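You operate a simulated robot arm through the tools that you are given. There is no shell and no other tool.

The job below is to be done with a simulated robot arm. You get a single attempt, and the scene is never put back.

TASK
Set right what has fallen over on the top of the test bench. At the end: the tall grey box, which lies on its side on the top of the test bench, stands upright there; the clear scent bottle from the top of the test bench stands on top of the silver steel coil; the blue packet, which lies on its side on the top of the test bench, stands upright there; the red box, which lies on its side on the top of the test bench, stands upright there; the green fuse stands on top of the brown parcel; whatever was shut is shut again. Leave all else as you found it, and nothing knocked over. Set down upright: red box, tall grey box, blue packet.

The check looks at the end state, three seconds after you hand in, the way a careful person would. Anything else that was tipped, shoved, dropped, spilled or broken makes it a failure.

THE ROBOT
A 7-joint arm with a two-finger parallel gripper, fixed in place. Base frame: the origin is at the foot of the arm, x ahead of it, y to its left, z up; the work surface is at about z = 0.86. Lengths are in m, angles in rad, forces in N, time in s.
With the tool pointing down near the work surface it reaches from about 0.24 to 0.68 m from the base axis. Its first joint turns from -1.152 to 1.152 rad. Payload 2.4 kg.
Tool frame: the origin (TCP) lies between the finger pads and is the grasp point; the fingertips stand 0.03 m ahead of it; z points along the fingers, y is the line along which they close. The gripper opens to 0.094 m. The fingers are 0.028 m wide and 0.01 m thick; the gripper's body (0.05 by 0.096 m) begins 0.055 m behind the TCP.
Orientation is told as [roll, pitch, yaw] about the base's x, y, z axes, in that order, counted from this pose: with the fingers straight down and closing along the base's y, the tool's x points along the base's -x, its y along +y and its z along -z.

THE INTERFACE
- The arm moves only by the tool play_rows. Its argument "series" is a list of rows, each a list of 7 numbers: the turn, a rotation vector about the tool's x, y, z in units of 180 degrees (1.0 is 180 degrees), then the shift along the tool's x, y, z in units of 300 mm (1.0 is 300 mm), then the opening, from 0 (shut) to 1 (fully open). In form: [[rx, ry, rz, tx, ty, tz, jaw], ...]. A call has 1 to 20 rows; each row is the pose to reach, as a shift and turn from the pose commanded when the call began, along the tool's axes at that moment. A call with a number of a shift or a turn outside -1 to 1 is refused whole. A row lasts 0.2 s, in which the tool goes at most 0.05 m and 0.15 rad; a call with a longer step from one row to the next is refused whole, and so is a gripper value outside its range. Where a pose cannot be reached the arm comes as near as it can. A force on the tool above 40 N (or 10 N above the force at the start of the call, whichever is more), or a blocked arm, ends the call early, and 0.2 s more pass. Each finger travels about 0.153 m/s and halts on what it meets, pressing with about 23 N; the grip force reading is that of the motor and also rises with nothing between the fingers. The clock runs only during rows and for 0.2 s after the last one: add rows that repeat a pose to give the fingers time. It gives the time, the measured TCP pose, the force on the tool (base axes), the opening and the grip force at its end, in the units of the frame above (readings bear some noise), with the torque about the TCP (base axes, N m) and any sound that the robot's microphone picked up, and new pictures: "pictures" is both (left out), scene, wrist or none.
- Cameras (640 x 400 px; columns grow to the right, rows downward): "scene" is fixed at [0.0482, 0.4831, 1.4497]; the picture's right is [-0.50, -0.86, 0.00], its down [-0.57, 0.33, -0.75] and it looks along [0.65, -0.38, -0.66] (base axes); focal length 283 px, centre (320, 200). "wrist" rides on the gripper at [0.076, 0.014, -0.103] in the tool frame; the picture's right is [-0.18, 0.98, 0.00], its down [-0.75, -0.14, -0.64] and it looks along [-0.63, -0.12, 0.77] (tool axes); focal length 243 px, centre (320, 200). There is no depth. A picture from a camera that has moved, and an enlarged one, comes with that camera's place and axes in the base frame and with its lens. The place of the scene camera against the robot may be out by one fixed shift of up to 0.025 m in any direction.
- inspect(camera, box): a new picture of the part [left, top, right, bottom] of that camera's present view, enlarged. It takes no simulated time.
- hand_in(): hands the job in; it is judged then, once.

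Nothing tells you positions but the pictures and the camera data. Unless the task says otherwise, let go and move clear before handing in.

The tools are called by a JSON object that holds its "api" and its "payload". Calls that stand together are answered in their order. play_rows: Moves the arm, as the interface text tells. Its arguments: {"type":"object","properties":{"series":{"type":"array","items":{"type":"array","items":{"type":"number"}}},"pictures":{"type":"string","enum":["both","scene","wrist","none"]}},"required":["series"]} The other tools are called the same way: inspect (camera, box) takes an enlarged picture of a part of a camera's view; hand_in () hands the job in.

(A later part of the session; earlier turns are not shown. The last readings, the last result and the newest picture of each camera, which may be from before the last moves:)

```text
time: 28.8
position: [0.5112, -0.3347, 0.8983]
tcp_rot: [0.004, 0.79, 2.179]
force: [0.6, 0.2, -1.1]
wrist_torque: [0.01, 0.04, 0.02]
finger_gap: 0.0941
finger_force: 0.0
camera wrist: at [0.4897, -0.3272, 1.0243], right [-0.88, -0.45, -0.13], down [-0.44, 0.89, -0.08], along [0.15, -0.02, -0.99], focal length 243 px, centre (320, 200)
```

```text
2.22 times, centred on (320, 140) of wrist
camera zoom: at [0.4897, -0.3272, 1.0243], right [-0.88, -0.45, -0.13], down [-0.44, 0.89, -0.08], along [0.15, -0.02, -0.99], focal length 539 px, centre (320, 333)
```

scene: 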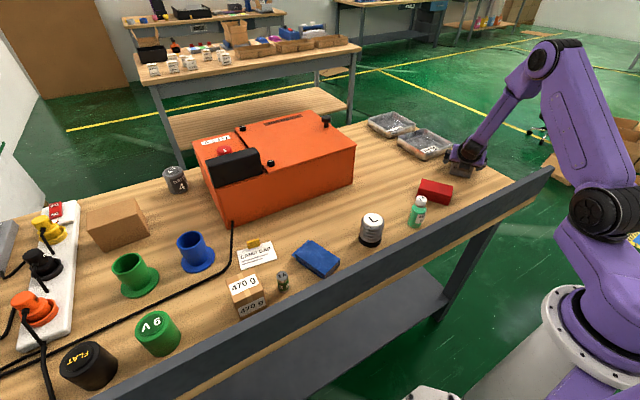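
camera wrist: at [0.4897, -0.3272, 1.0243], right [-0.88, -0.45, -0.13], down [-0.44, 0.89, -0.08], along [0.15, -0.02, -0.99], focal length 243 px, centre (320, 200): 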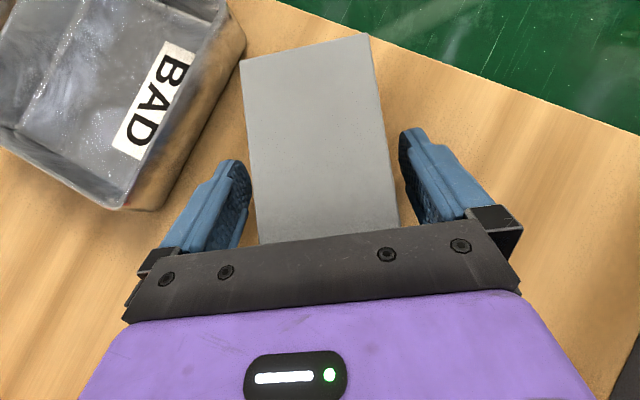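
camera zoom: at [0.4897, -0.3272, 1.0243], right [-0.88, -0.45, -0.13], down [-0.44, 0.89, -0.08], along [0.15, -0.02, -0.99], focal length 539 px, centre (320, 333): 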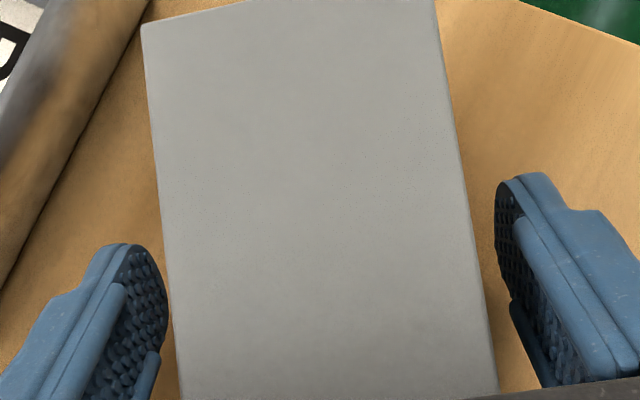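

{"api": "play_rows", "payload": {"series": [[0, 0, 0, 0, 0, 0, 0.6], [0, 0, 0, 0, 0, 0, 0.4], [0, 0, 0, 0, 0, 0, 0.2], [0, 0, 0, 0, 0, 0, 0], [0, 0, 0, 0, 0, 0, 0]]}}

```text
time: 29.9
position: [0.5114, -0.3348, 0.8978]
tcp_rot: [0.003, 0.79, 2.177]
force: [-0.6, -1.1, 1.0]
wrist_torque: [-0.22, 0.03, -0.05]
finger_gap: 0.0693
finger_force: 23.2
camera wrist: at [0.4896, -0.3273, 1.0244], right [-0.88, -0.45, -0.13], down [-0.44, 0.89, -0.08], along [0.15, -0.02, -0.99], focal length 243 px, centre (320, 200)
```

scene: 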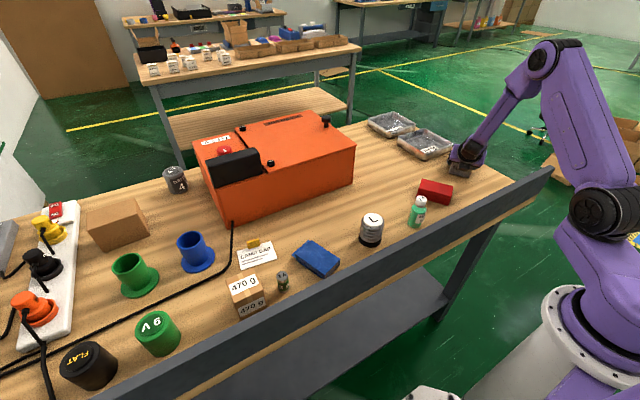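
wrist: 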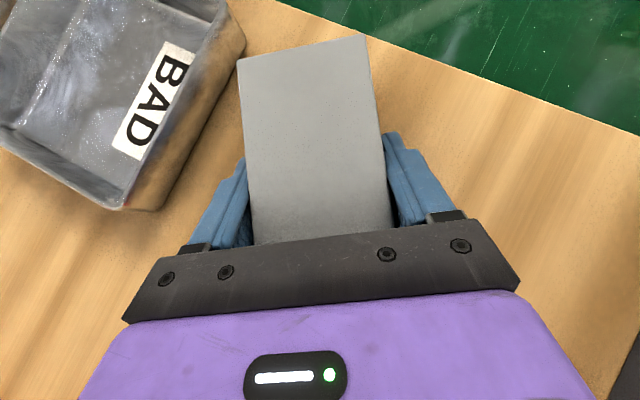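

Gripped at ~0.069 m. Lifting the grey box clear of the bench.

{"api": "play_rows", "payload": {"series": [[0, 0, 0, 0.02, 0, -0.02, 0], [0, 0, 0, 0.08, 0, -0.08, 0], [0, 0, 0, 0.18, 0, -0.18, 0], [0, 0, 0, 0.28, 0, -0.28, 0], [0, 0, 0, 0.38, 0, -0.38, 0], [0, 0, 0, 0.42, 0, -0.42, 0], [0, 0, 0, 0.42, 0, -0.42, 0]]}}

```text
time: 31.6
position: [0.5141, -0.3341, 1.075]
tcp_rot: [0.002, 0.787, 2.178]
force: [-0.3, -0.6, -2.3]
wrist_torque: [0.03, 0.05, 0.01]
finger_gap: 0.0691
finger_force: 23.0
camera wrist: at [0.4911, -0.3264, 1.2027], right [-0.88, -0.45, -0.13], down [-0.44, 0.89, -0.08], along [0.15, -0.02, -0.99], focal length 243 px, centre (320, 200)
```

scene: 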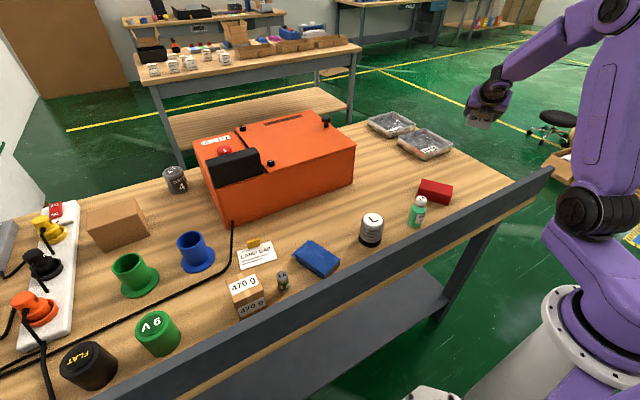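
wrist: 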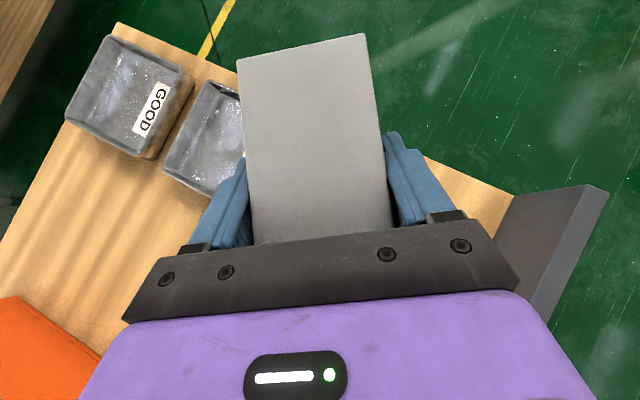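

Held firmly. Now bring the tool vertical, then turn the wrist round.

{"api": "play_rows", "payload": {"series": [[0, -0.042, 0, 0, 0, 0, 0], [0, -0.084, 0, 0, 0, 0, 0], [0, -0.126, 0, 0, 0, 0, 0], [0, -0.168, 0, 0, 0, 0, 0], [0, -0.21, 0, 0, 0, 0, 0], [0, -0.2505, 0, 0, 0, 0, 0], [0, -0.2505, 0, 0, 0, 0, 0]], "pictures": "none"}}

{"api": "play_rows", "payload": {"series": [[0, 0, 0.046, 0, 0, 0, 0], [0, 0, 0.092, 0, 0, 0, 0], [0, 0, 0.138, 0, 0, 0, 0], [0, 0, 0.184, 0, 0, 0, 0], [0, 0, 0.23, 0, 0, 0, 0], [0, 0, 0.276, 0, 0, 0, 0], [0, 0, 0.322, 0, 0, 0, 0], [0, 0, 0.368, 0, 0, 0, 0], [0, 0, 0.414, 0, 0, 0, 0], [0, 0, 0.46, 0, 0, 0, 0], [0, 0, 0.506, 0, 0, 0, 0], [0, 0, 0.552, 0, 0, 0, 0], [0, 0, 0.598, 0, 0, 0, 0], [0, 0, 0.644, 0, 0, 0, 0], [0, 0, 0.69, 0, 0, 0, 0], [0, 0, 0.736, 0, 0, 0, 0], [0, 0, 0.782, 0, 0, 0, 0], [0, 0, 0.828, 0, 0, 0, 0], [0, 0, 0.87, 0, 0, 0, 0], [0, 0, 0.87, 0, 0, 0, 0]]}}

```text
time: 33.1
position: [0.5135, -0.3332, 1.0757]
tcp_rot: [0.004, 0.001, 2.175]
force: [-0.3, -0.1, -2.2]
wrist_torque: [0.0, -0.01, 0.03]
finger_gap: 0.0692
finger_force: 23.2
```

```text
time: 37.4
position: [0.5125, -0.3339, 1.0739]
tcp_rot: [-0.004, -0.003, -0.562]
force: [-0.9, 0.6, -2.3]
wrist_torque: [-0.02, -0.06, 0.03]
finger_gap: 0.0695
finger_force: 23.1
camera wrist: at [0.4562, -0.2817, 1.1778], right [0.68, 0.73, 0.0], down [0.56, -0.52, 0.64], along [0.47, -0.44, -0.77], focal length 243 px, centre (320, 200)
```

scene: 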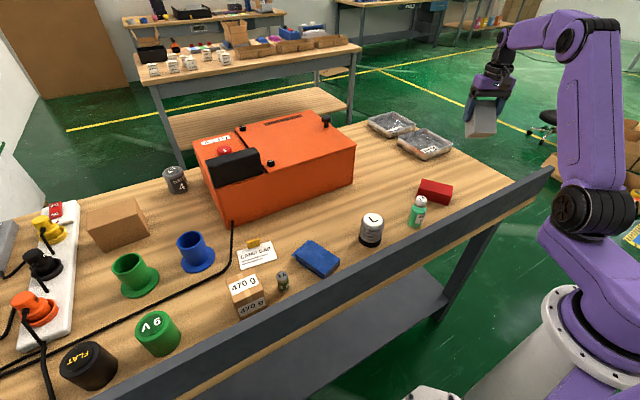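
wrist: 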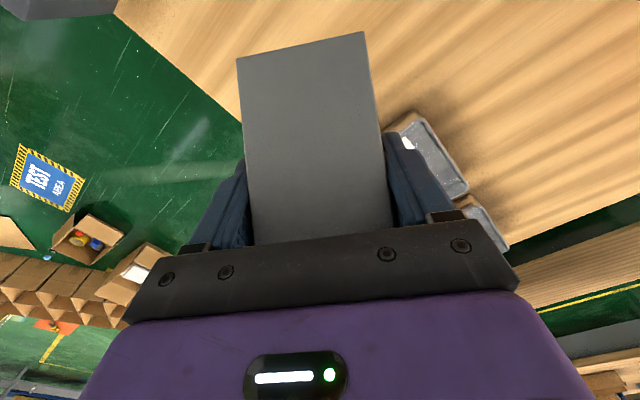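

Now tilt so the labelled end goes up (tool pointing outward).

{"api": "play_rows", "payload": {"series": [[0, -0.042, 0, 0, 0, 0, 0], [0, -0.084, 0, 0, 0, 0, 0], [0, -0.126, 0, 0, 0, 0, 0], [0, -0.168, 0, 0, 0, 0, 0], [0, -0.21, 0, 0, 0, 0, 0], [0, -0.2476, 0, 0, 0, 0, 0], [0, -0.2476, 0, 0, 0, 0, 0]]}}

{"api": "inspect", "payload": {"camera": "scene", "box": [410, 50, 550, 180]}}

```text
time: 39.0
position: [0.5121, -0.3337, 1.0748]
tcp_rot: [-0.004, -0.783, -0.557]
force: [-0.9, 0.0, -2.3]
wrist_torque: [0.0, 0.01, -0.03]
finger_gap: 0.0693
finger_force: 23.0
camera wrist: at [0.4129, -0.2561, 1.095], right [0.63, 0.76, 0.13], down [0.0, -0.16, 0.99], along [0.77, -0.62, -0.1], focal length 243 px, centre (320, 200)
```

scene: 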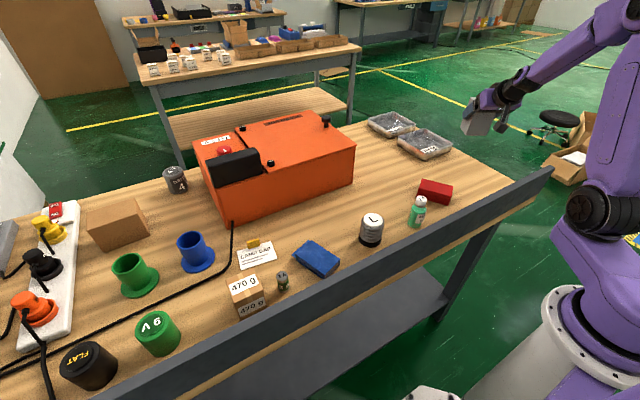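
wrist: 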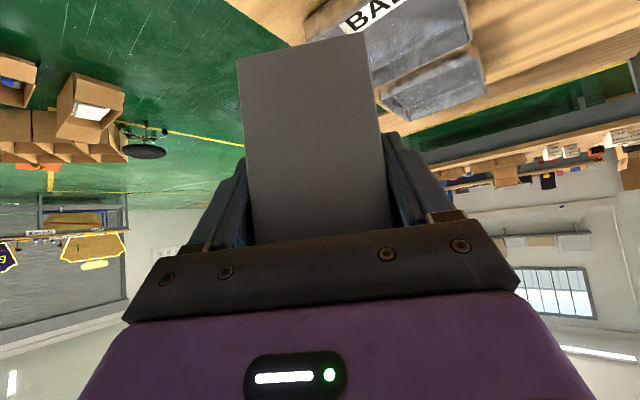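

```text
3.08 times, centred on (480, 115) of scene
camera zoom: at [0.0483, 0.483, 1.4497], right [-0.5, -0.86, 0.0], down [-0.57, 0.33, -0.75], along [0.65, -0.38, -0.66], focal length 872 px, centre (-172, 462)
```

zoom: 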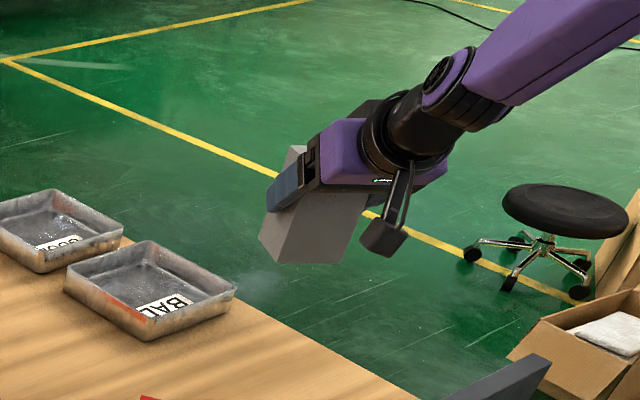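

The box looks vertical and label-end up. Lowering toward the bench.

{"api": "play_rows", "payload": {"series": [[0, 0, 0, 0.06, 0, 0.06, 0], [0, 0, 0, 0.12, 0, 0.12, 0], [0, 0, 0, 0.18, 0, 0.18, 0], [0, 0, 0, 0.24, 0, 0.24, 0], [0, 0, 0, 0.28, 0, 0.2814, 0], [0, 0, 0, 0.28, 0, 0.2814, 0]]}}

{"api": "inspect", "payload": {"camera": "scene", "box": [410, 90, 550, 220]}}

```text
time: 40.4
position: [0.5134, -0.335, 0.9559]
tcp_rot: [-0.005, -0.777, -0.555]
force: [0.7, 0.0, -2.0]
wrist_torque: [0.03, 0.01, -0.01]
finger_gap: 0.0691
finger_force: 23.2
camera wrist: at [0.4138, -0.2557, 0.9768], right [0.63, 0.76, 0.13], down [0.0, -0.16, 0.99], along [0.77, -0.62, -0.1], focal length 243 px, centre (320, 200)
```

scene: 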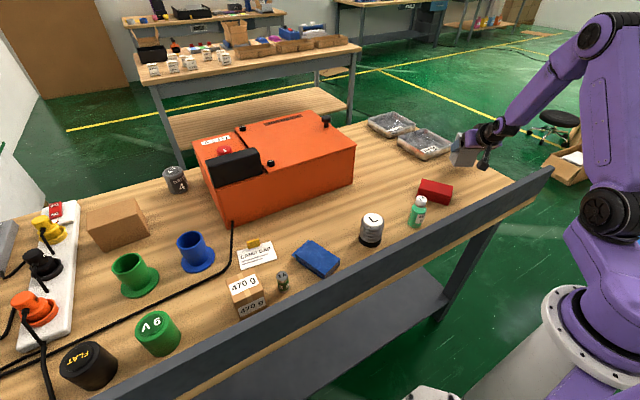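
wrist: 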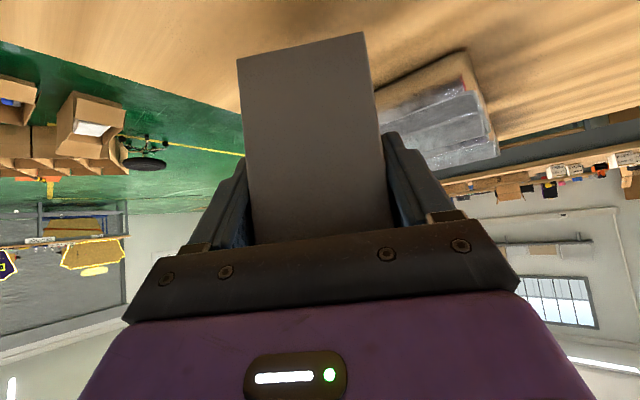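

```text
3.08 times, centred on (480, 155) of scene
camera zoom: at [0.0483, 0.483, 1.4497], right [-0.5, -0.86, 0.0], down [-0.57, 0.33, -0.75], along [0.65, -0.38, -0.66], focal length 872 px, centre (-172, 338)
```

zoom: 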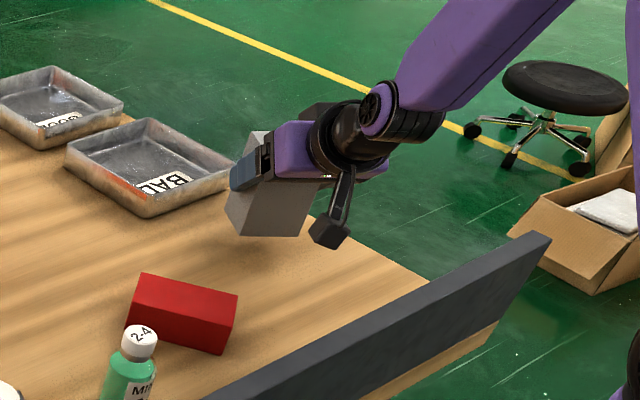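

{"api": "play_rows", "payload": {"series": [[0, 0, 0, 0.02, 0, 0.02, 0], [0, 0, 0, 0.035, 0, 0.035, 0], [0, 0, 0, 0.045, 0, 0.045, 0], [0, 0, 0, 0.05, 0, 0.05, 0], [0, 0, 0, 0.05, 0, 0.05, 0]], "pictures": "none"}}

```text
time: 41.5
position: [0.5131, -0.3337, 0.9339]
tcp_rot: [-0.007, -0.779, -0.554]
force: [-0.2, 0.2, -2.8]
wrist_torque: [0.02, 0.02, -0.03]
finger_gap: 0.0694
finger_force: 23.5
```

{"api": "play_rows", "payload": {"series": [[0, 0, 0, 0.0024, 0, 0.0024, 0], [0, 0, 0, 0.0048, 0, 0.0048, 0], [0, 0, 0, 0.0048, 0, 0.0048, 0]], "pictures": "none"}}

```text
time: 42.4
position: [0.5113, -0.3334, 0.9313]
tcp_rot: [-0.005, -0.779, -0.555]
force: [-0.3, 0.0, -1.7]
wrist_torque: [0.02, 0.01, 0.0]
finger_gap: 0.069
finger_force: 22.6
```

{"api": "play_rows", "payload": {"series": [[0, 0, 0, 0.0024, 0, 0.0024, 0], [0, 0, 0, 0.0048, 0, 0.0048, 0], [0, 0, 0, 0.0048, 0, 0.0048, 0]], "pictures": "both"}}

{"api": "inspect", "payload": {"camera": "scene", "box": [430, 110, 510, 190]}}

```text
time: 43.1
position: [0.5116, -0.3345, 0.9306]
tcp_rot: [-0.004, -0.778, -0.556]
force: [-0.9, 0.7, -2.2]
wrist_torque: [0.0, -0.02, 0.02]
finger_gap: 0.0693
finger_force: 23.0
camera wrist: at [0.4122, -0.2555, 0.9513], right [0.63, 0.76, 0.13], down [0.0, -0.16, 0.99], along [0.78, -0.62, -0.1], focal length 243 px, centre (320, 200)
```

scene: 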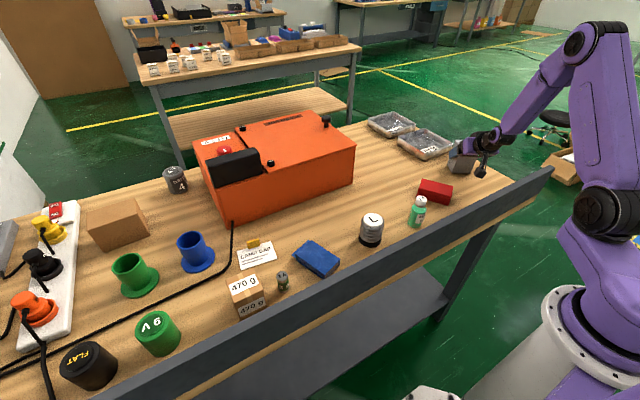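
wrist: 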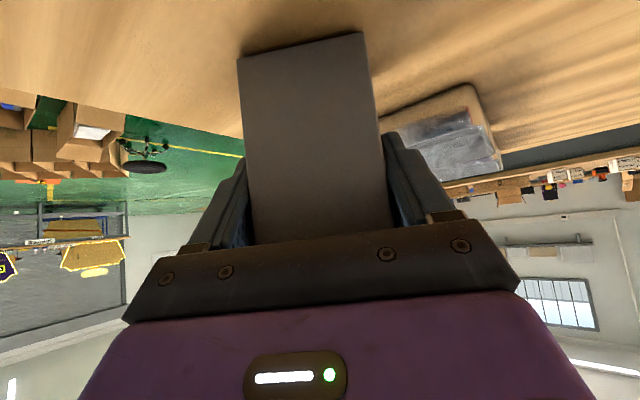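

```text
5.00 times, centred on (470, 150) of scene
camera zoom: at [0.0483, 0.483, 1.4497], right [-0.5, -0.86, 0.0], down [-0.57, 0.33, -0.75], along [0.65, -0.38, -0.66], focal length 1416 px, centre (-430, 450)
```

zoom: 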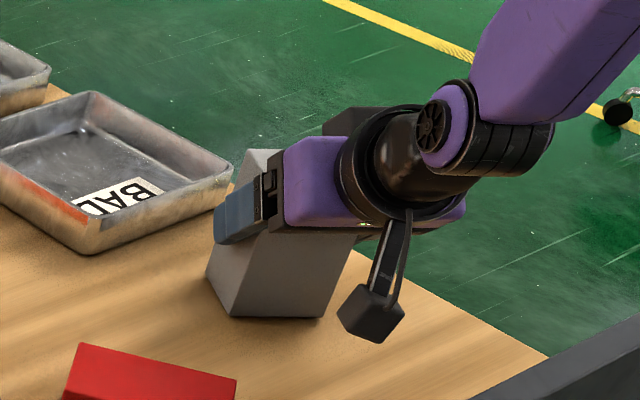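

{"api": "play_rows", "payload": {"series": [[0, 0, 0, 0.0024, 0, 0.0024, 0], [0, 0, 0, 0.0048, 0, 0.0048, 0], [0, 0, 0, 0.0048, 0, 0.0048, 0]], "pictures": "none"}}

```text
time: 44.0
position: [0.5115, -0.333, 0.9284]
tcp_rot: [-0.006, -0.781, -0.554]
force: [-2.3, 1.3, 4.2]
wrist_torque: [0.09, -0.15, 0.06]
finger_gap: 0.0691
finger_force: 22.9
```

Light contact with the bench. Releasing and backing out along the tool axis.

{"api": "play_rows", "payload": {"series": [[0, 0, 0, 0, 0, 0, 0.8], [0, 0, 0, 0, 0, 0, 0.9], [0, 0, 0, 0, 0, 0, 1], [0, 0, 0, 0, 0, 0, 1], [0, 0, 0, 0, 0, -0.03, 1], [0, 0, 0, 0, 0, -0.08, 1], [0, 0, 0, 0, 0, -0.16, 1], [0, 0, 0, 0, 0, -0.26, 1], [0, 0, 0, 0, 0, -0.4, 1], [0, 0, 0, 0, 0, -0.5, 1], [0, 0, 0, 0, 0, -0.5, 1]]}}

{"api": "inspect", "payload": {"camera": "scene", "box": [410, 90, 550, 220]}}

```text
time: 46.4
position: [0.4223, -0.2751, 1.0341]
tcp_rot: [-0.005, -0.778, -0.554]
force: [0.3, -0.5, -0.1]
wrist_torque: [-0.02, 0.0, 0.02]
finger_gap: 0.0943
finger_force: 0.1
camera wrist: at [0.3227, -0.1968, 1.0542], right [0.63, 0.76, 0.13], down [0.0, -0.16, 0.99], along [0.77, -0.62, -0.1], focal length 243 px, centre (320, 200)
```

scene: 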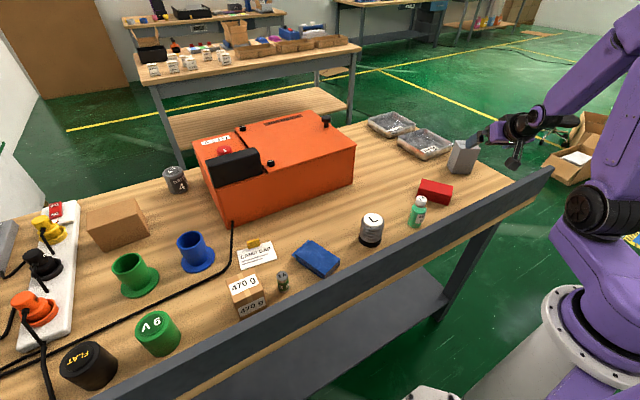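
wrist: 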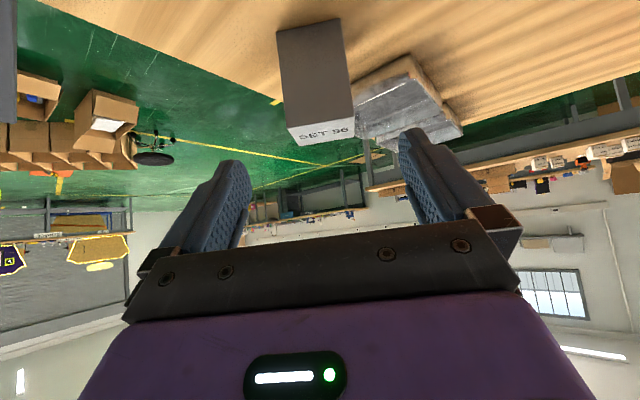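

```text
3.08 times, centred on (480, 155) of scene
camera zoom: at [0.0482, 0.4831, 1.4497], right [-0.5, -0.86, 0.0], down [-0.57, 0.33, -0.75], along [0.65, -0.38, -0.66], focal length 872 px, centre (-172, 338)
```

zoom: 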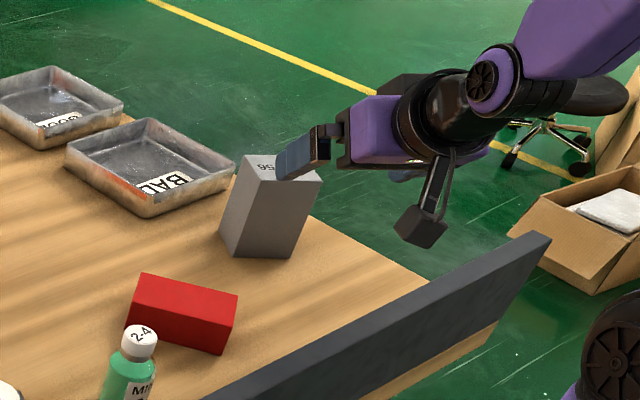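

The grey box now stands upright with "SET 56" on top. Next the red box (centre ≈ (0.4605, −0.151), long axis 35°, "OAT" end away from the base): I straighten the tool, turn to yaw 35° and go above it.

{"api": "play_rows", "payload": {"series": [[0, 0.042, 0, -0.04, 0, -0.04, 1], [0, 0.084, 0, -0.08, 0, -0.08, 1], [0, 0.126, 0, -0.12, 0, -0.12, 1], [0, 0.168, 0, -0.16, 0, -0.16, 1], [0, 0.21, 0, -0.187, 0, -0.19, 1], [0, 0.2476, 0, -0.187, 0, -0.19, 1], [0, 0.2476, 0, -0.187, 0, -0.19, 1]], "pictures": "none"}}

```text
time: 48.0
position: [0.4227, -0.2774, 1.1148]
tcp_rot: [-0.003, 0.0, -0.558]
force: [-0.9, 0.5, -0.6]
wrist_torque: [-0.01, 0.01, 0.0]
finger_gap: 0.094
finger_force: 0.1
```

{"api": "play_rows", "payload": {"series": [[0, 0, -0.0465, 0.011, 0.06, 0.0, 1], [0, 0, -0.093, 0.022, 0.12, 0.0, 1], [0, 0, -0.1395, 0.033, 0.18, 0.0, 1], [0, 0, -0.186, 0.044, 0.24, 0.0, 1], [0, 0, -0.2325, 0.055, 0.3, 0.03, 1], [0, 0, -0.279, 0.066, 0.36, 0.05, 1], [0, 0, -0.3255, 0.077, 0.42, 0.08, 1], [0, 0, -0.372, 0.089, 0.484, 0.1, 1], [0, 0, -0.372, 0.089, 0.484, 0.1, 1]], "pictures": "none"}}

{"api": "play_rows", "payload": {"series": [[0, 0.045, 0, 0, 0, 0, 1], [0, 0.09, 0, 0, 0, 0, 1], [0, 0.135, 0, 0, 0, 0, 1], [0, 0.18, 0, 0, 0, 0, 1], [0, 0.1945, 0, 0, 0, 0, 1], [0, 0.1945, 0, 0, 0, 0, 1]]}}

{"api": "inspect", "payload": {"camera": "wrist", "box": [200, 50, 440, 230]}}

```text
time: 50.0
position: [0.4756, -0.139, 1.085]
tcp_rot: [-0.003, 0.005, 0.613]
force: [0.3, 0.6, 0.6]
wrist_torque: [0.01, 0.0, 0.02]
finger_gap: 0.0939
finger_force: 0.0
```

```text
time: 51.4
position: [0.4771, -0.1389, 1.0846]
tcp_rot: [-0.004, 0.614, 0.607]
force: [0.4, -0.3, 0.3]
wrist_torque: [-0.01, -0.02, 0.0]
finger_gap: 0.0938
finger_force: 0.0
camera wrist: at [0.4662, -0.1306, 1.2133], right [-0.44, 0.89, -0.11], down [0.89, 0.45, 0.09], along [0.13, -0.06, -0.99], focal length 243 px, centre (320, 200)
```

scene: 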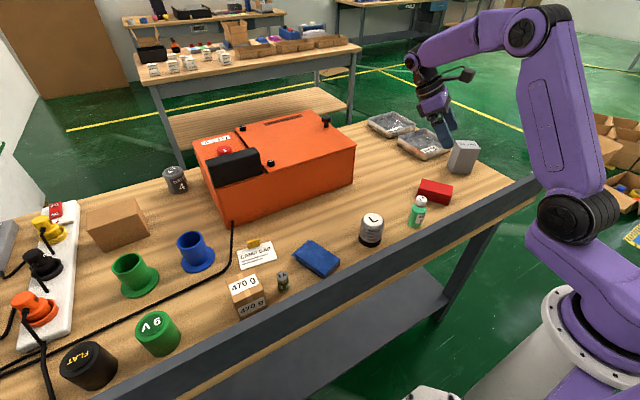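
wrist: 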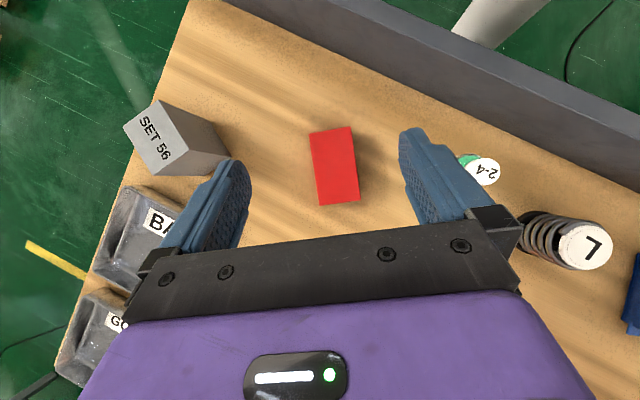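

```text
2.22 times, centred on (320, 140) of wrist
camera zoom: at [0.4662, -0.1306, 1.2133], right [-0.44, 0.89, -0.11], down [0.89, 0.45, 0.09], along [0.13, -0.06, -0.99], focal length 539 px, centre (320, 333)
```

zoom: 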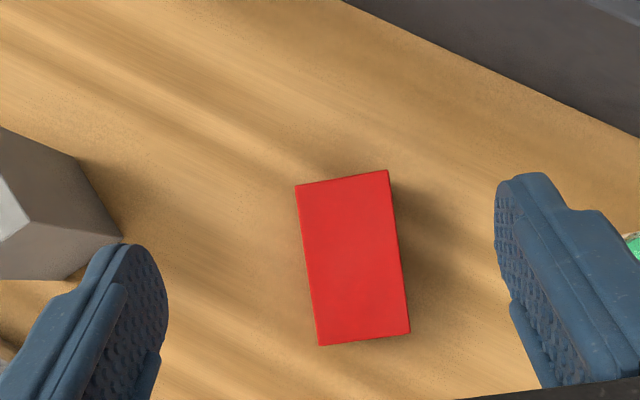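

The red box matches my earlier estimate (centre (0.460, −0.151), 34.5°). Descending around it in two stages.

{"api": "play_rows", "payload": {"series": [[0, 0, 0, -0.06, 0, 0.084, 1], [0, 0, 0, -0.12, 0, 0.168, 1], [0, 0, 0, -0.18, 0, 0.252, 1], [0, 0, 0, -0.2524, 0, 0.3523, 1], [0, 0, 0, -0.2524, 0, 0.3523, 1]], "pictures": "wrist"}}

```text
time: 52.5
position: [0.4774, -0.1416, 0.9542]
tcp_rot: [-0.003, 0.614, 0.608]
force: [0.1, 0.0, 0.3]
wrist_torque: [0.03, -0.03, 0.0]
finger_gap: 0.0942
finger_force: 0.2
camera wrist: at [0.4661, -0.1311, 1.0828], right [-0.44, 0.89, -0.11], down [0.89, 0.45, 0.09], along [0.13, -0.06, -0.99], focal length 243 px, centre (320, 200)
```

wrist: 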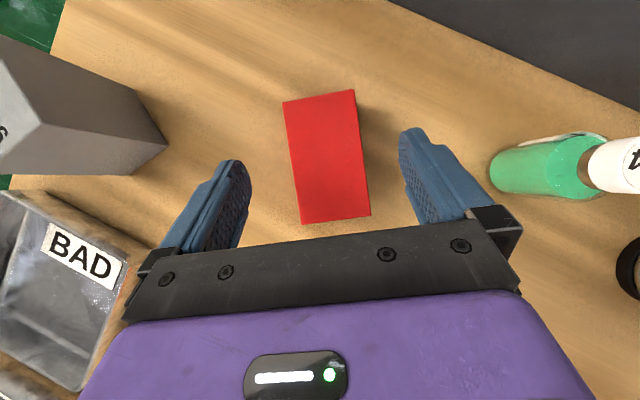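

{"api": "play_rows", "payload": {"series": [[0, 0, 0, -0.04, 0, 0.056, 1], [0, 0, 0, -0.08, 0, 0.113, 1], [0, 0, 0, -0.1108, 0, 0.1572, 1], [0, 0, 0, -0.1108, 0, 0.1572, 1], [0, 0, 0, -0.1108, 0, 0.1572, 0.7], [0, 0, 0, -0.1108, 0, 0.1572, 0.5], [0, 0, 0, -0.1108, 0, 0.1572, 0.3], [0, 0, 0, -0.1108, 0, 0.1572, 0], [0, 0, 0, -0.1108, 0, 0.1572, 0]]}}

```text
time: 54.5
position: [0.4774, -0.1392, 0.8967]
tcp_rot: [-0.004, 0.614, 0.609]
force: [0.8, 0.9, 0.1]
wrist_torque: [0.0, 0.05, 0.0]
finger_gap: 0.0586
finger_force: 23.0
camera wrist: at [0.4665, -0.1308, 1.026], right [-0.44, 0.89, -0.11], down [0.89, 0.45, 0.09], along [0.13, -0.06, -0.99], focal length 243 px, centre (320, 200)
```

scene: 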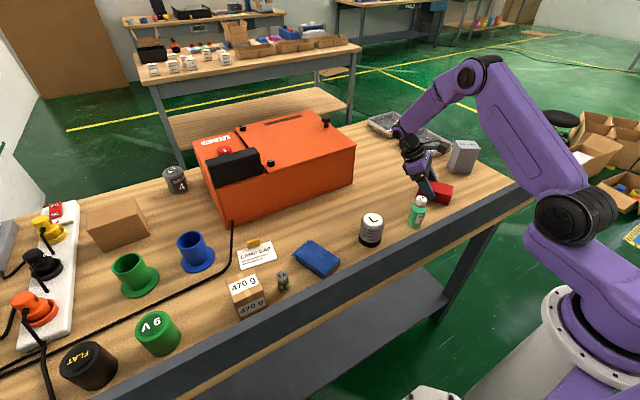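
wrist: 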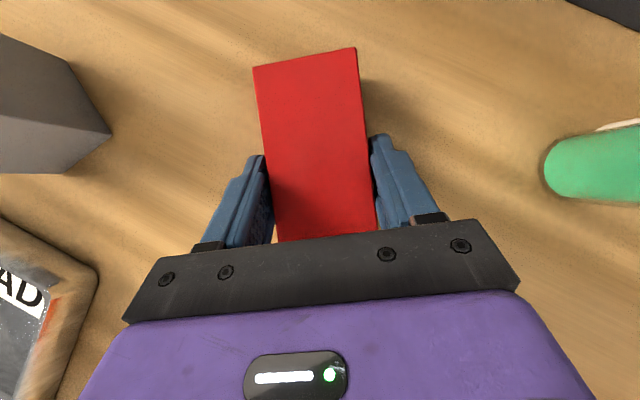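

{"api": "play_rows", "payload": {"series": [[0, 0, 0, 0.02, 0, -0.028, 0], [0, 0, 0, 0.08, 0, -0.113, 0], [0, 0, 0, 0.16, 0, -0.227, 0], [0, 0, 0, 0.24, 0, -0.34, 0], [0, 0, 0, 0.32, 0, -0.454, 0], [0, 0, 0, 0.346, 0, -0.49, 0], [0, 0, 0, 0.346, 0, -0.49, 0]], "pictures": "wrist"}}

```text
time: 56.1
position: [0.4766, -0.1412, 1.0772]
tcp_rot: [0.0, 0.615, 0.609]
force: [0.4, -0.5, -1.8]
wrist_torque: [0.01, 0.0, -0.02]
finger_gap: 0.0589
finger_force: 22.8
camera wrist: at [0.4665, -0.1313, 1.2051], right [-0.44, 0.89, -0.11], down [0.89, 0.45, 0.09], along [0.13, -0.06, -0.99], focal length 243 px, centre (320, 200)
```

wrist: 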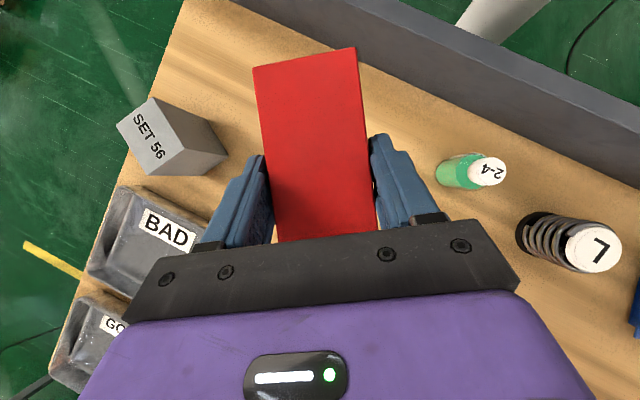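

{"api": "play_rows", "payload": {"series": [[0, -0.0455, 0, 0, 0, 0, 0], [0, -0.091, 0, 0, 0, 0, 0], [0, -0.1365, 0, 0, 0, 0, 0], [0, -0.182, 0, 0, 0, 0, 0], [0, -0.2275, 0, 0, 0, 0, 0], [0, -0.273, 0, 0, 0, 0, 0], [0, -0.3185, 0, 0, 0, 0, 0], [0, -0.364, 0, 0, 0, 0, 0], [0, -0.4095, 0, 0, 0, 0, 0], [0, -0.455, 0, 0, 0, 0, 0], [0, -0.5, 0, 0, 0, 0, 0], [0, -0.5, 0, 0, 0, 0, 0]]}}

{"api": "inspect", "payload": {"camera": "scene", "box": [370, 80, 510, 220]}}

```text
time: 58.8
position: [0.4775, -0.1396, 1.0766]
tcp_rot: [-0.004, -0.958, 0.612]
force: [-0.6, 0.8, -0.9]
wrist_torque: [-0.02, 0.04, -0.02]
finger_gap: 0.0585
finger_force: 23.1
camera wrist: at [0.3646, -0.2026, 1.074], right [-0.48, 0.87, 0.15], down [0.0, -0.17, 0.99], along [0.88, 0.47, 0.08], focal length 243 px, centre (320, 200)
```

scene: 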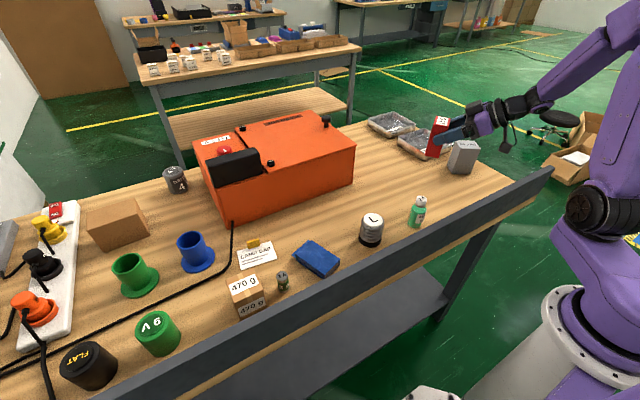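
wrist: 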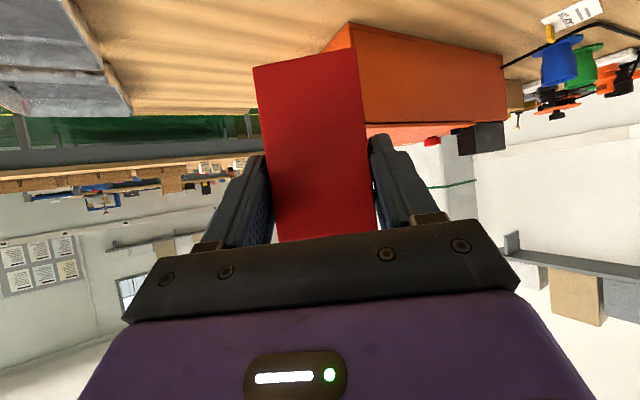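

```text
2.86 times, centred on (440, 150) of scene
camera zoom: at [0.0483, 0.483, 1.4497], right [-0.5, -0.86, 0.0], down [-0.57, 0.33, -0.75], along [0.65, -0.38, -0.66], focal length 809 px, centre (-23, 343)
```

zoom: 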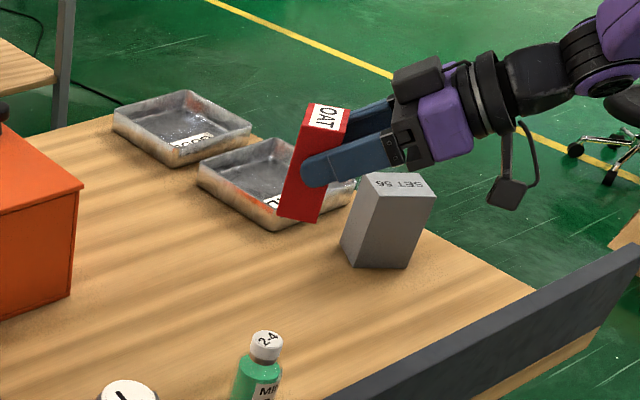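

"OAT" label is up. Lowering the red box to the bench near its original place.

{"api": "play_rows", "payload": {"series": [[0, 0, 0, 0.06, -0.004, 0.062, 0], [0, 0, 0, 0.12, -0.008, 0.124, 0], [0, 0, 0, 0.18, -0.012, 0.186, 0], [0, 0, 0, 0.24, -0.016, 0.248, 0], [0, 0, 0, 0.2993, -0.017, 0.308, 0], [0, 0, 0, 0.2993, -0.017, 0.308, 0]]}}

{"api": "inspect", "payload": {"camera": "scene", "box": [370, 110, 530, 250]}}

```text
time: 60.1
position: [0.5008, -0.1302, 0.9489]
tcp_rot: [-0.006, -0.955, 0.615]
force: [0.0, 0.1, -0.9]
wrist_torque: [-0.04, 0.01, 0.0]
finger_gap: 0.0588
finger_force: 22.7
camera wrist: at [0.3884, -0.1921, 0.9472], right [-0.48, 0.87, 0.15], down [0.0, -0.17, 0.99], along [0.88, 0.47, 0.07], focal length 243 px, centre (320, 200)
```

scene: 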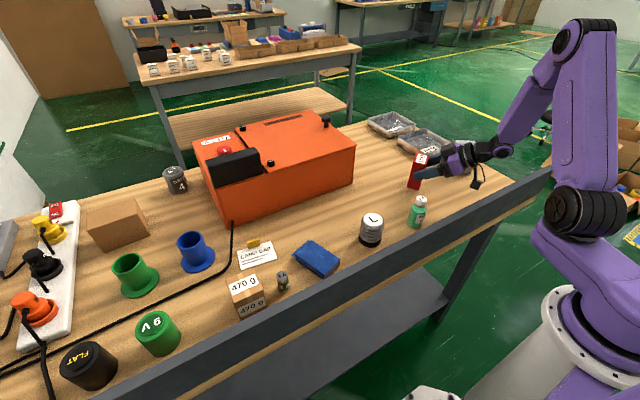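
wrist: 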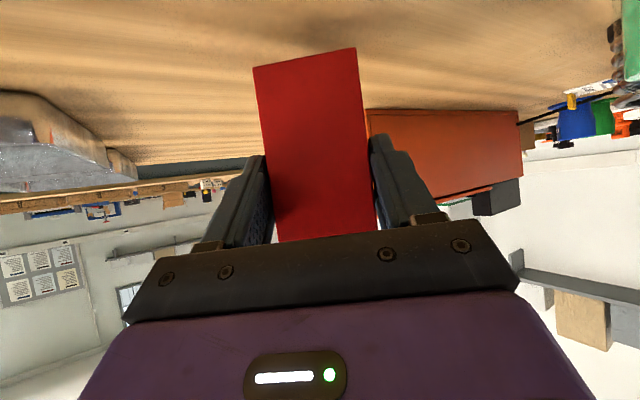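

```text
2.86 times, centred on (450, 180) of scene
camera zoom: at [0.0483, 0.4831, 1.4497], right [-0.5, -0.86, 0.0], down [-0.57, 0.33, -0.75], along [0.65, -0.38, -0.66], focal length 809 px, centre (-51, 257)
```

zoom: 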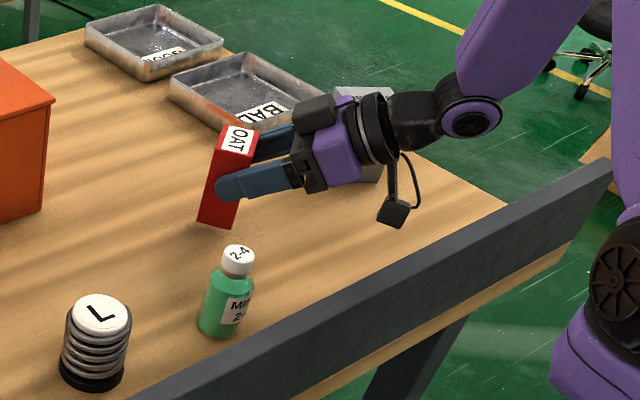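

{"api": "play_rows", "payload": {"series": [[0, 0, 0, 0.02, 0, 0.014, 0], [0, 0, 0, 0.036, 0, 0.0253, 0], [0, 0, 0, 0.0436, 0, 0.0307, 0], [0, 0, 0, 0.0436, 0, 0.0307, 0]], "pictures": "none"}}

{"api": "play_rows", "payload": {"series": [[0, 0, 0, 0.0027, 0, 0.0019, 0], [0, 0, 0, 0.0055, 0, 0.0038, 0], [0, 0, 0, 0.0055, 0, 0.0038, 0]], "pictures": "none"}}

```text
time: 61.1
position: [0.5008, -0.1308, 0.9356]
tcp_rot: [-0.005, -0.956, 0.614]
force: [-0.1, 0.1, -1.4]
wrist_torque: [-0.04, 0.02, 0.03]
finger_gap: 0.0586
finger_force: 22.7
```

```text
time: 62.0
position: [0.5008, -0.1292, 0.9329]
tcp_rot: [-0.006, -0.956, 0.613]
force: [-0.6, 0.2, -1.2]
wrist_torque: [-0.01, 0.04, 0.02]
finger_gap: 0.0587
finger_force: 23.0
```

{"api": "play_rows", "payload": {"series": [[0, 0, 0, 0.0027, 0, 0.0019, 0], [0, 0, 0, 0.0055, 0, 0.0038, 0], [0, 0, 0, 0.0055, 0, 0.0038, 0]], "pictures": "none"}}

{"api": "play_rows", "payload": {"series": [[0, 0, 0, 0.0014, 0, 0.001, 0], [0, 0, 0, 0.0027, 0, 0.0019, 0], [0, 0, 0, 0.0027, 0, 0.0019, 0]], "pictures": "scene"}}

{"api": "inspect", "payload": {"camera": "scene", "box": [390, 140, 460, 210]}}

```text
time: 62.8
position: [0.5002, -0.1298, 0.9305]
tcp_rot: [-0.003, -0.957, 0.612]
force: [0.1, 0.2, -1.9]
wrist_torque: [-0.02, 0.07, 0.0]
finger_gap: 0.0586
finger_force: 23.4
```

```text
time: 63.5
position: [0.4987, -0.1298, 0.9301]
tcp_rot: [-0.005, -0.956, 0.612]
force: [0.0, 0.4, -2.8]
wrist_torque: [-0.03, 0.05, 0.03]
finger_gap: 0.0585
finger_force: 22.9
```

scene: 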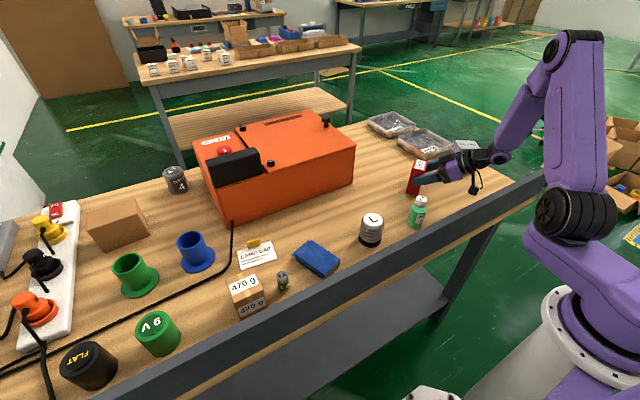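

```text
5.71 times, centred on (425, 175) of scene
camera zoom: at [0.0483, 0.4831, 1.4497], right [-0.5, -0.86, 0.0], down [-0.57, 0.33, -0.75], along [0.65, -0.38, -0.66], focal length 1618 px, centre (-280, 343)
```

zoom: 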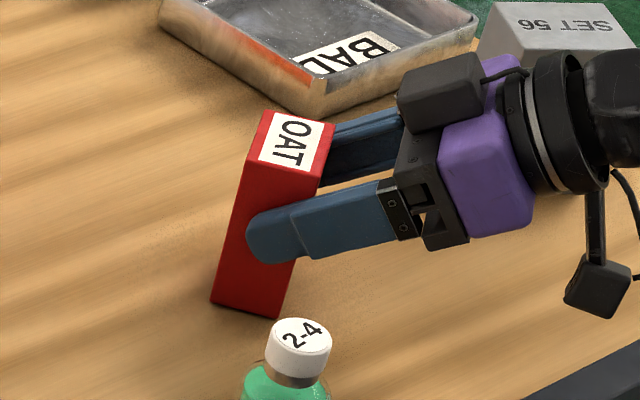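

{"api": "play_rows", "payload": {"series": [[0, 0, 0, 0.0027, 0, 0.0019, 0], [0, 0, 0, 0.0055, 0, 0.0038, 0], [0, 0, 0, 0.0055, 0, 0.0038, 0]], "pictures": "none"}}

```text
time: 64.3
position: [0.5007, -0.1297, 0.9282]
tcp_rot: [-0.003, -0.955, 0.615]
force: [0.7, 0.0, -0.5]
wrist_torque: [-0.05, 0.0, -0.01]
finger_gap: 0.0588
finger_force: 23.2
```

{"api": "play_rows", "payload": {"series": [[0, 0, 0, 0.0014, 0, 0.001, 0], [0, 0, 0, 0.0027, 0, 0.0019, 0], [0, 0, 0, 0.0027, 0, 0.0019, 0]], "pictures": "none"}}

```text
time: 65.2
position: [0.5004, -0.1299, 0.9285]
tcp_rot: [-0.008, -0.959, 0.616]
force: [-2.4, 0.9, 12.5]
wrist_torque: [-0.13, -0.08, -0.02]
finger_gap: 0.0589
finger_force: 22.8
```

{"api": "play_rows", "payload": {"series": [[0, 0, 0, -0.0014, 0, -0.001, 0], [0, 0, 0, -0.0014, 0, -0.001, 0.7], [0, 0, 0, -0.0014, 0, -0.001, 0.8], [0, 0, 0, -0.0014, 0, -0.001, 0.9], [0, 0, 0, -0.0014, 0, -0.001, 1], [0, 0, 0, -0.0014, 0, -0.03, 1], [0, 0, 0, -0.0014, 0, -0.08, 1], [0, 0, 0, -0.0014, 0, -0.16, 1], [0, 0, 0, -0.0014, 0, -0.25, 1], [0, 0, 0, -0.05, 0, -0.32, 1], [0, 0, 0, -0.12, 0, -0.38, 1], [0, 0, 0, -0.2, 0, -0.42, 1], [0, 0, 0, -0.2, 0, -0.42, 1]]}}

{"api": "inspect", "payload": {"camera": "scene", "box": [370, 110, 530, 250]}}

```text
time: 67.1
position: [0.4606, -0.1568, 0.967]
tcp_rot: [-0.02, -0.967, 0.643]
force: [8.4, -0.5, 2.2]
wrist_torque: [-0.15, 0.12, 0.6]
finger_gap: 0.0941
finger_force: 0.0
stopped in row 9: the force on the tool passed its limit at 62 N (the readings are from after the stop); the commanded pose is now the measured one
camera wrist: at [0.3489, -0.2207, 0.9634], right [-0.49, 0.86, 0.14], down [-0.01, -0.16, 0.99], along [0.87, 0.48, 0.09], focal length 243 px, centre (320, 200)
```

scene: 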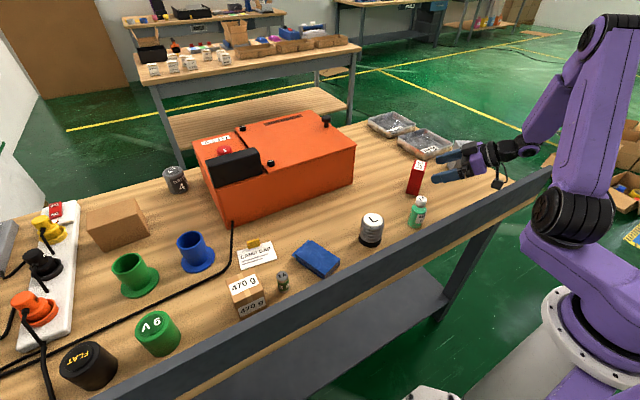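
wrist: 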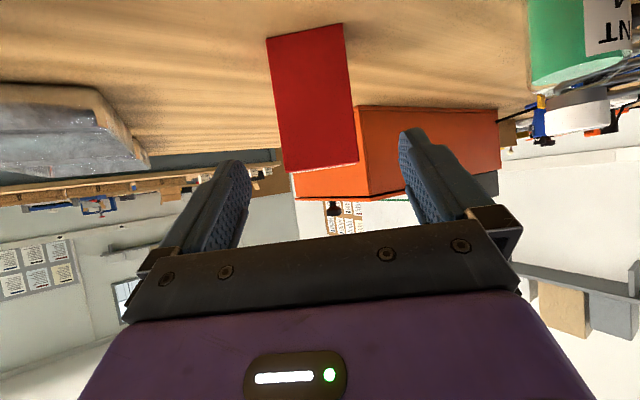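

```text
2.86 times, centred on (450, 180) of scene
camera zoom: at [0.0485, 0.4831, 1.4497], right [-0.5, -0.86, 0.0], down [-0.57, 0.33, -0.75], along [0.65, -0.38, -0.66], focal length 809 px, centre (-51, 257)
```

zoom: 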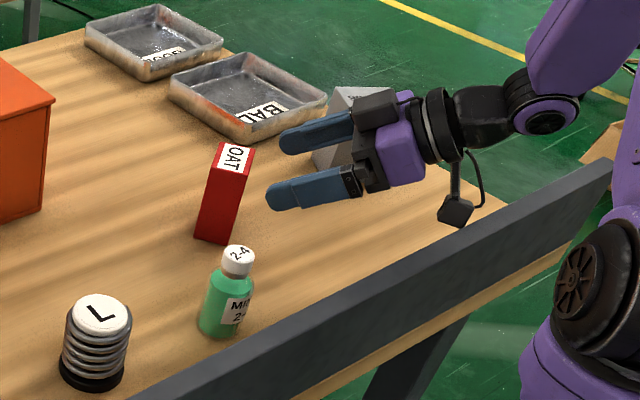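

The red box stands upright with "OAT" up, but on backing out the camera bracket touched the rail. I'll move slightly outward and straight up to clear it, then check everything.

{"api": "play_rows", "payload": {"series": [[0, 0, 0, -0.035, 0, -0.009, 1], [0, 0, 0, -0.0686, 0, -0.018, 1], [0, 0, 0, -0.14, 0, -0.07, 1], [0, 0, 0, -0.24, 0, -0.14, 1], [0, 0, 0, -0.343, 0, -0.207, 1], [0, 0, 0, -0.343, 0, -0.207, 1]]}}

{"api": "inspect", "payload": {"camera": "scene", "box": [370, 110, 530, 250]}}

```text
time: 68.5
position: [0.4647, -0.1517, 1.0864]
tcp_rot: [-0.015, -0.967, 0.637]
force: [-0.3, -0.4, 0.2]
wrist_torque: [0.0, 0.0, -0.02]
finger_gap: 0.0939
finger_force: 0.0
camera wrist: at [0.3524, -0.2161, 1.0824], right [-0.49, 0.86, 0.14], down [0.0, -0.17, 0.99], along [0.87, 0.48, 0.08], focal length 243 px, centre (320, 200)
```

scene: 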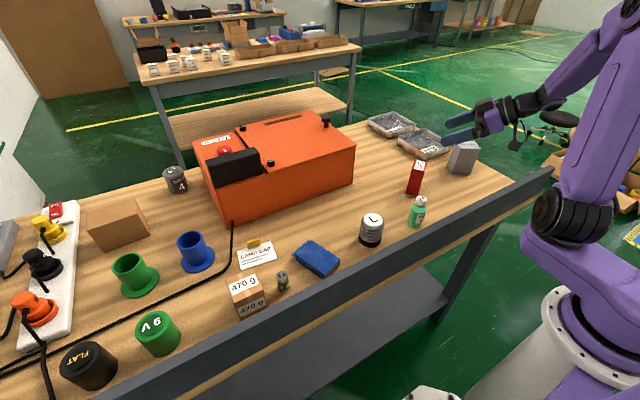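
wrist: 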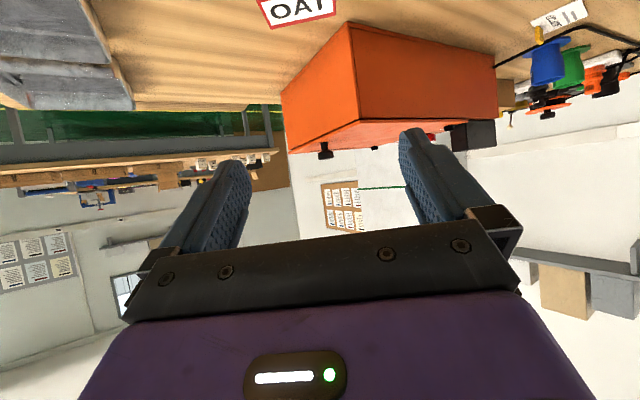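

```text
2.86 times, centred on (450, 180) of scene
camera zoom: at [0.0482, 0.4831, 1.4497], right [-0.5, -0.86, 0.0], down [-0.57, 0.33, -0.75], along [0.65, -0.38, -0.66], focal length 809 px, centre (-51, 257)
```

zoom: 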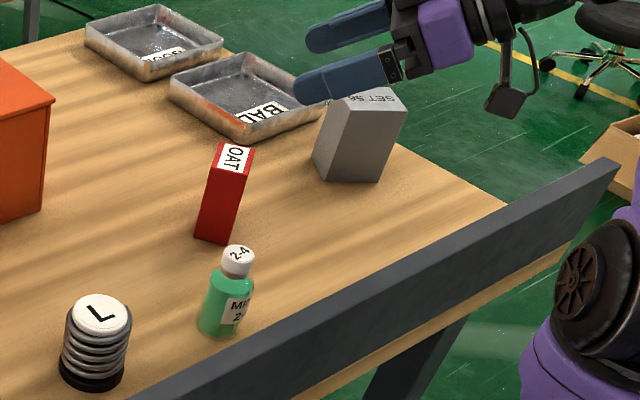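

Both boxes now stand. Next is the blue packet (centre ≈ (0.420, 0.288), long axis 20°, flap end away from the base). I straighten the tool and travel there high.

{"api": "play_rows", "payload": {"series": [[-0.0024, 0, 0, -0.06, 0, -0.04, 1], [-0.0048, 0, 0, -0.1, 0, -0.07, 1], [-0.0048, 0, 0, -0.1, 0, -0.07, 1]], "pictures": "none"}}

{"api": "play_rows", "payload": {"series": [[0, 0.045, 0, 0, 0, 0, 1], [0, 0.09, 0, 0, 0, 0, 1], [0, 0.135, 0, 0, 0, 0, 1], [0, 0.18, 0, 0, 0, 0, 1], [0, 0.225, 0, 0, 0, 0, 1], [0, 0.27, 0, 0, 0, 0, 1], [0, 0.308, 0, 0, 0, 0, 1], [0, 0.308, 0, 0, 0, 0, 1]], "pictures": "none"}}

```text
time: 69.3
position: [0.4653, -0.152, 1.122]
tcp_rot: [-0.002, -0.965, 0.638]
force: [-0.8, 0.0, -0.2]
wrist_torque: [0.0, -0.01, -0.01]
finger_gap: 0.0939
finger_force: 0.0
```

```text
time: 71.1
position: [0.4645, -0.1496, 1.1235]
tcp_rot: [-0.002, 0.005, 0.637]
force: [0.2, 0.2, 0.0]
wrist_torque: [-0.03, -0.01, 0.0]
finger_gap: 0.0937
finger_force: 0.1
```

{"api": "play_rows", "payload": {"series": [[0, 0, 0.015, -0.078, 0.115, 0, 1], [0, 0, 0.03, -0.156, 0.23, 0, 1], [0, 0, 0.045, -0.234, 0.345, 0, 1], [0, 0, 0.06, -0.312, 0.46, 0, 1], [0, 0, 0.075, -0.39, 0.575, 0, 1], [0, 0, 0.0917, -0.469, 0.69, 0, 1], [0, 0, 0.0917, -0.469, 0.69, 0, 1]], "pictures": "none"}}

```text
time: 72.7
position: [0.4533, 0.0987, 1.1237]
tcp_rot: [-0.002, 0.003, 0.348]
force: [-0.3, -0.6, 0.5]
wrist_torque: [0.01, 0.01, -0.03]
finger_gap: 0.0941
finger_force: 0.1
```

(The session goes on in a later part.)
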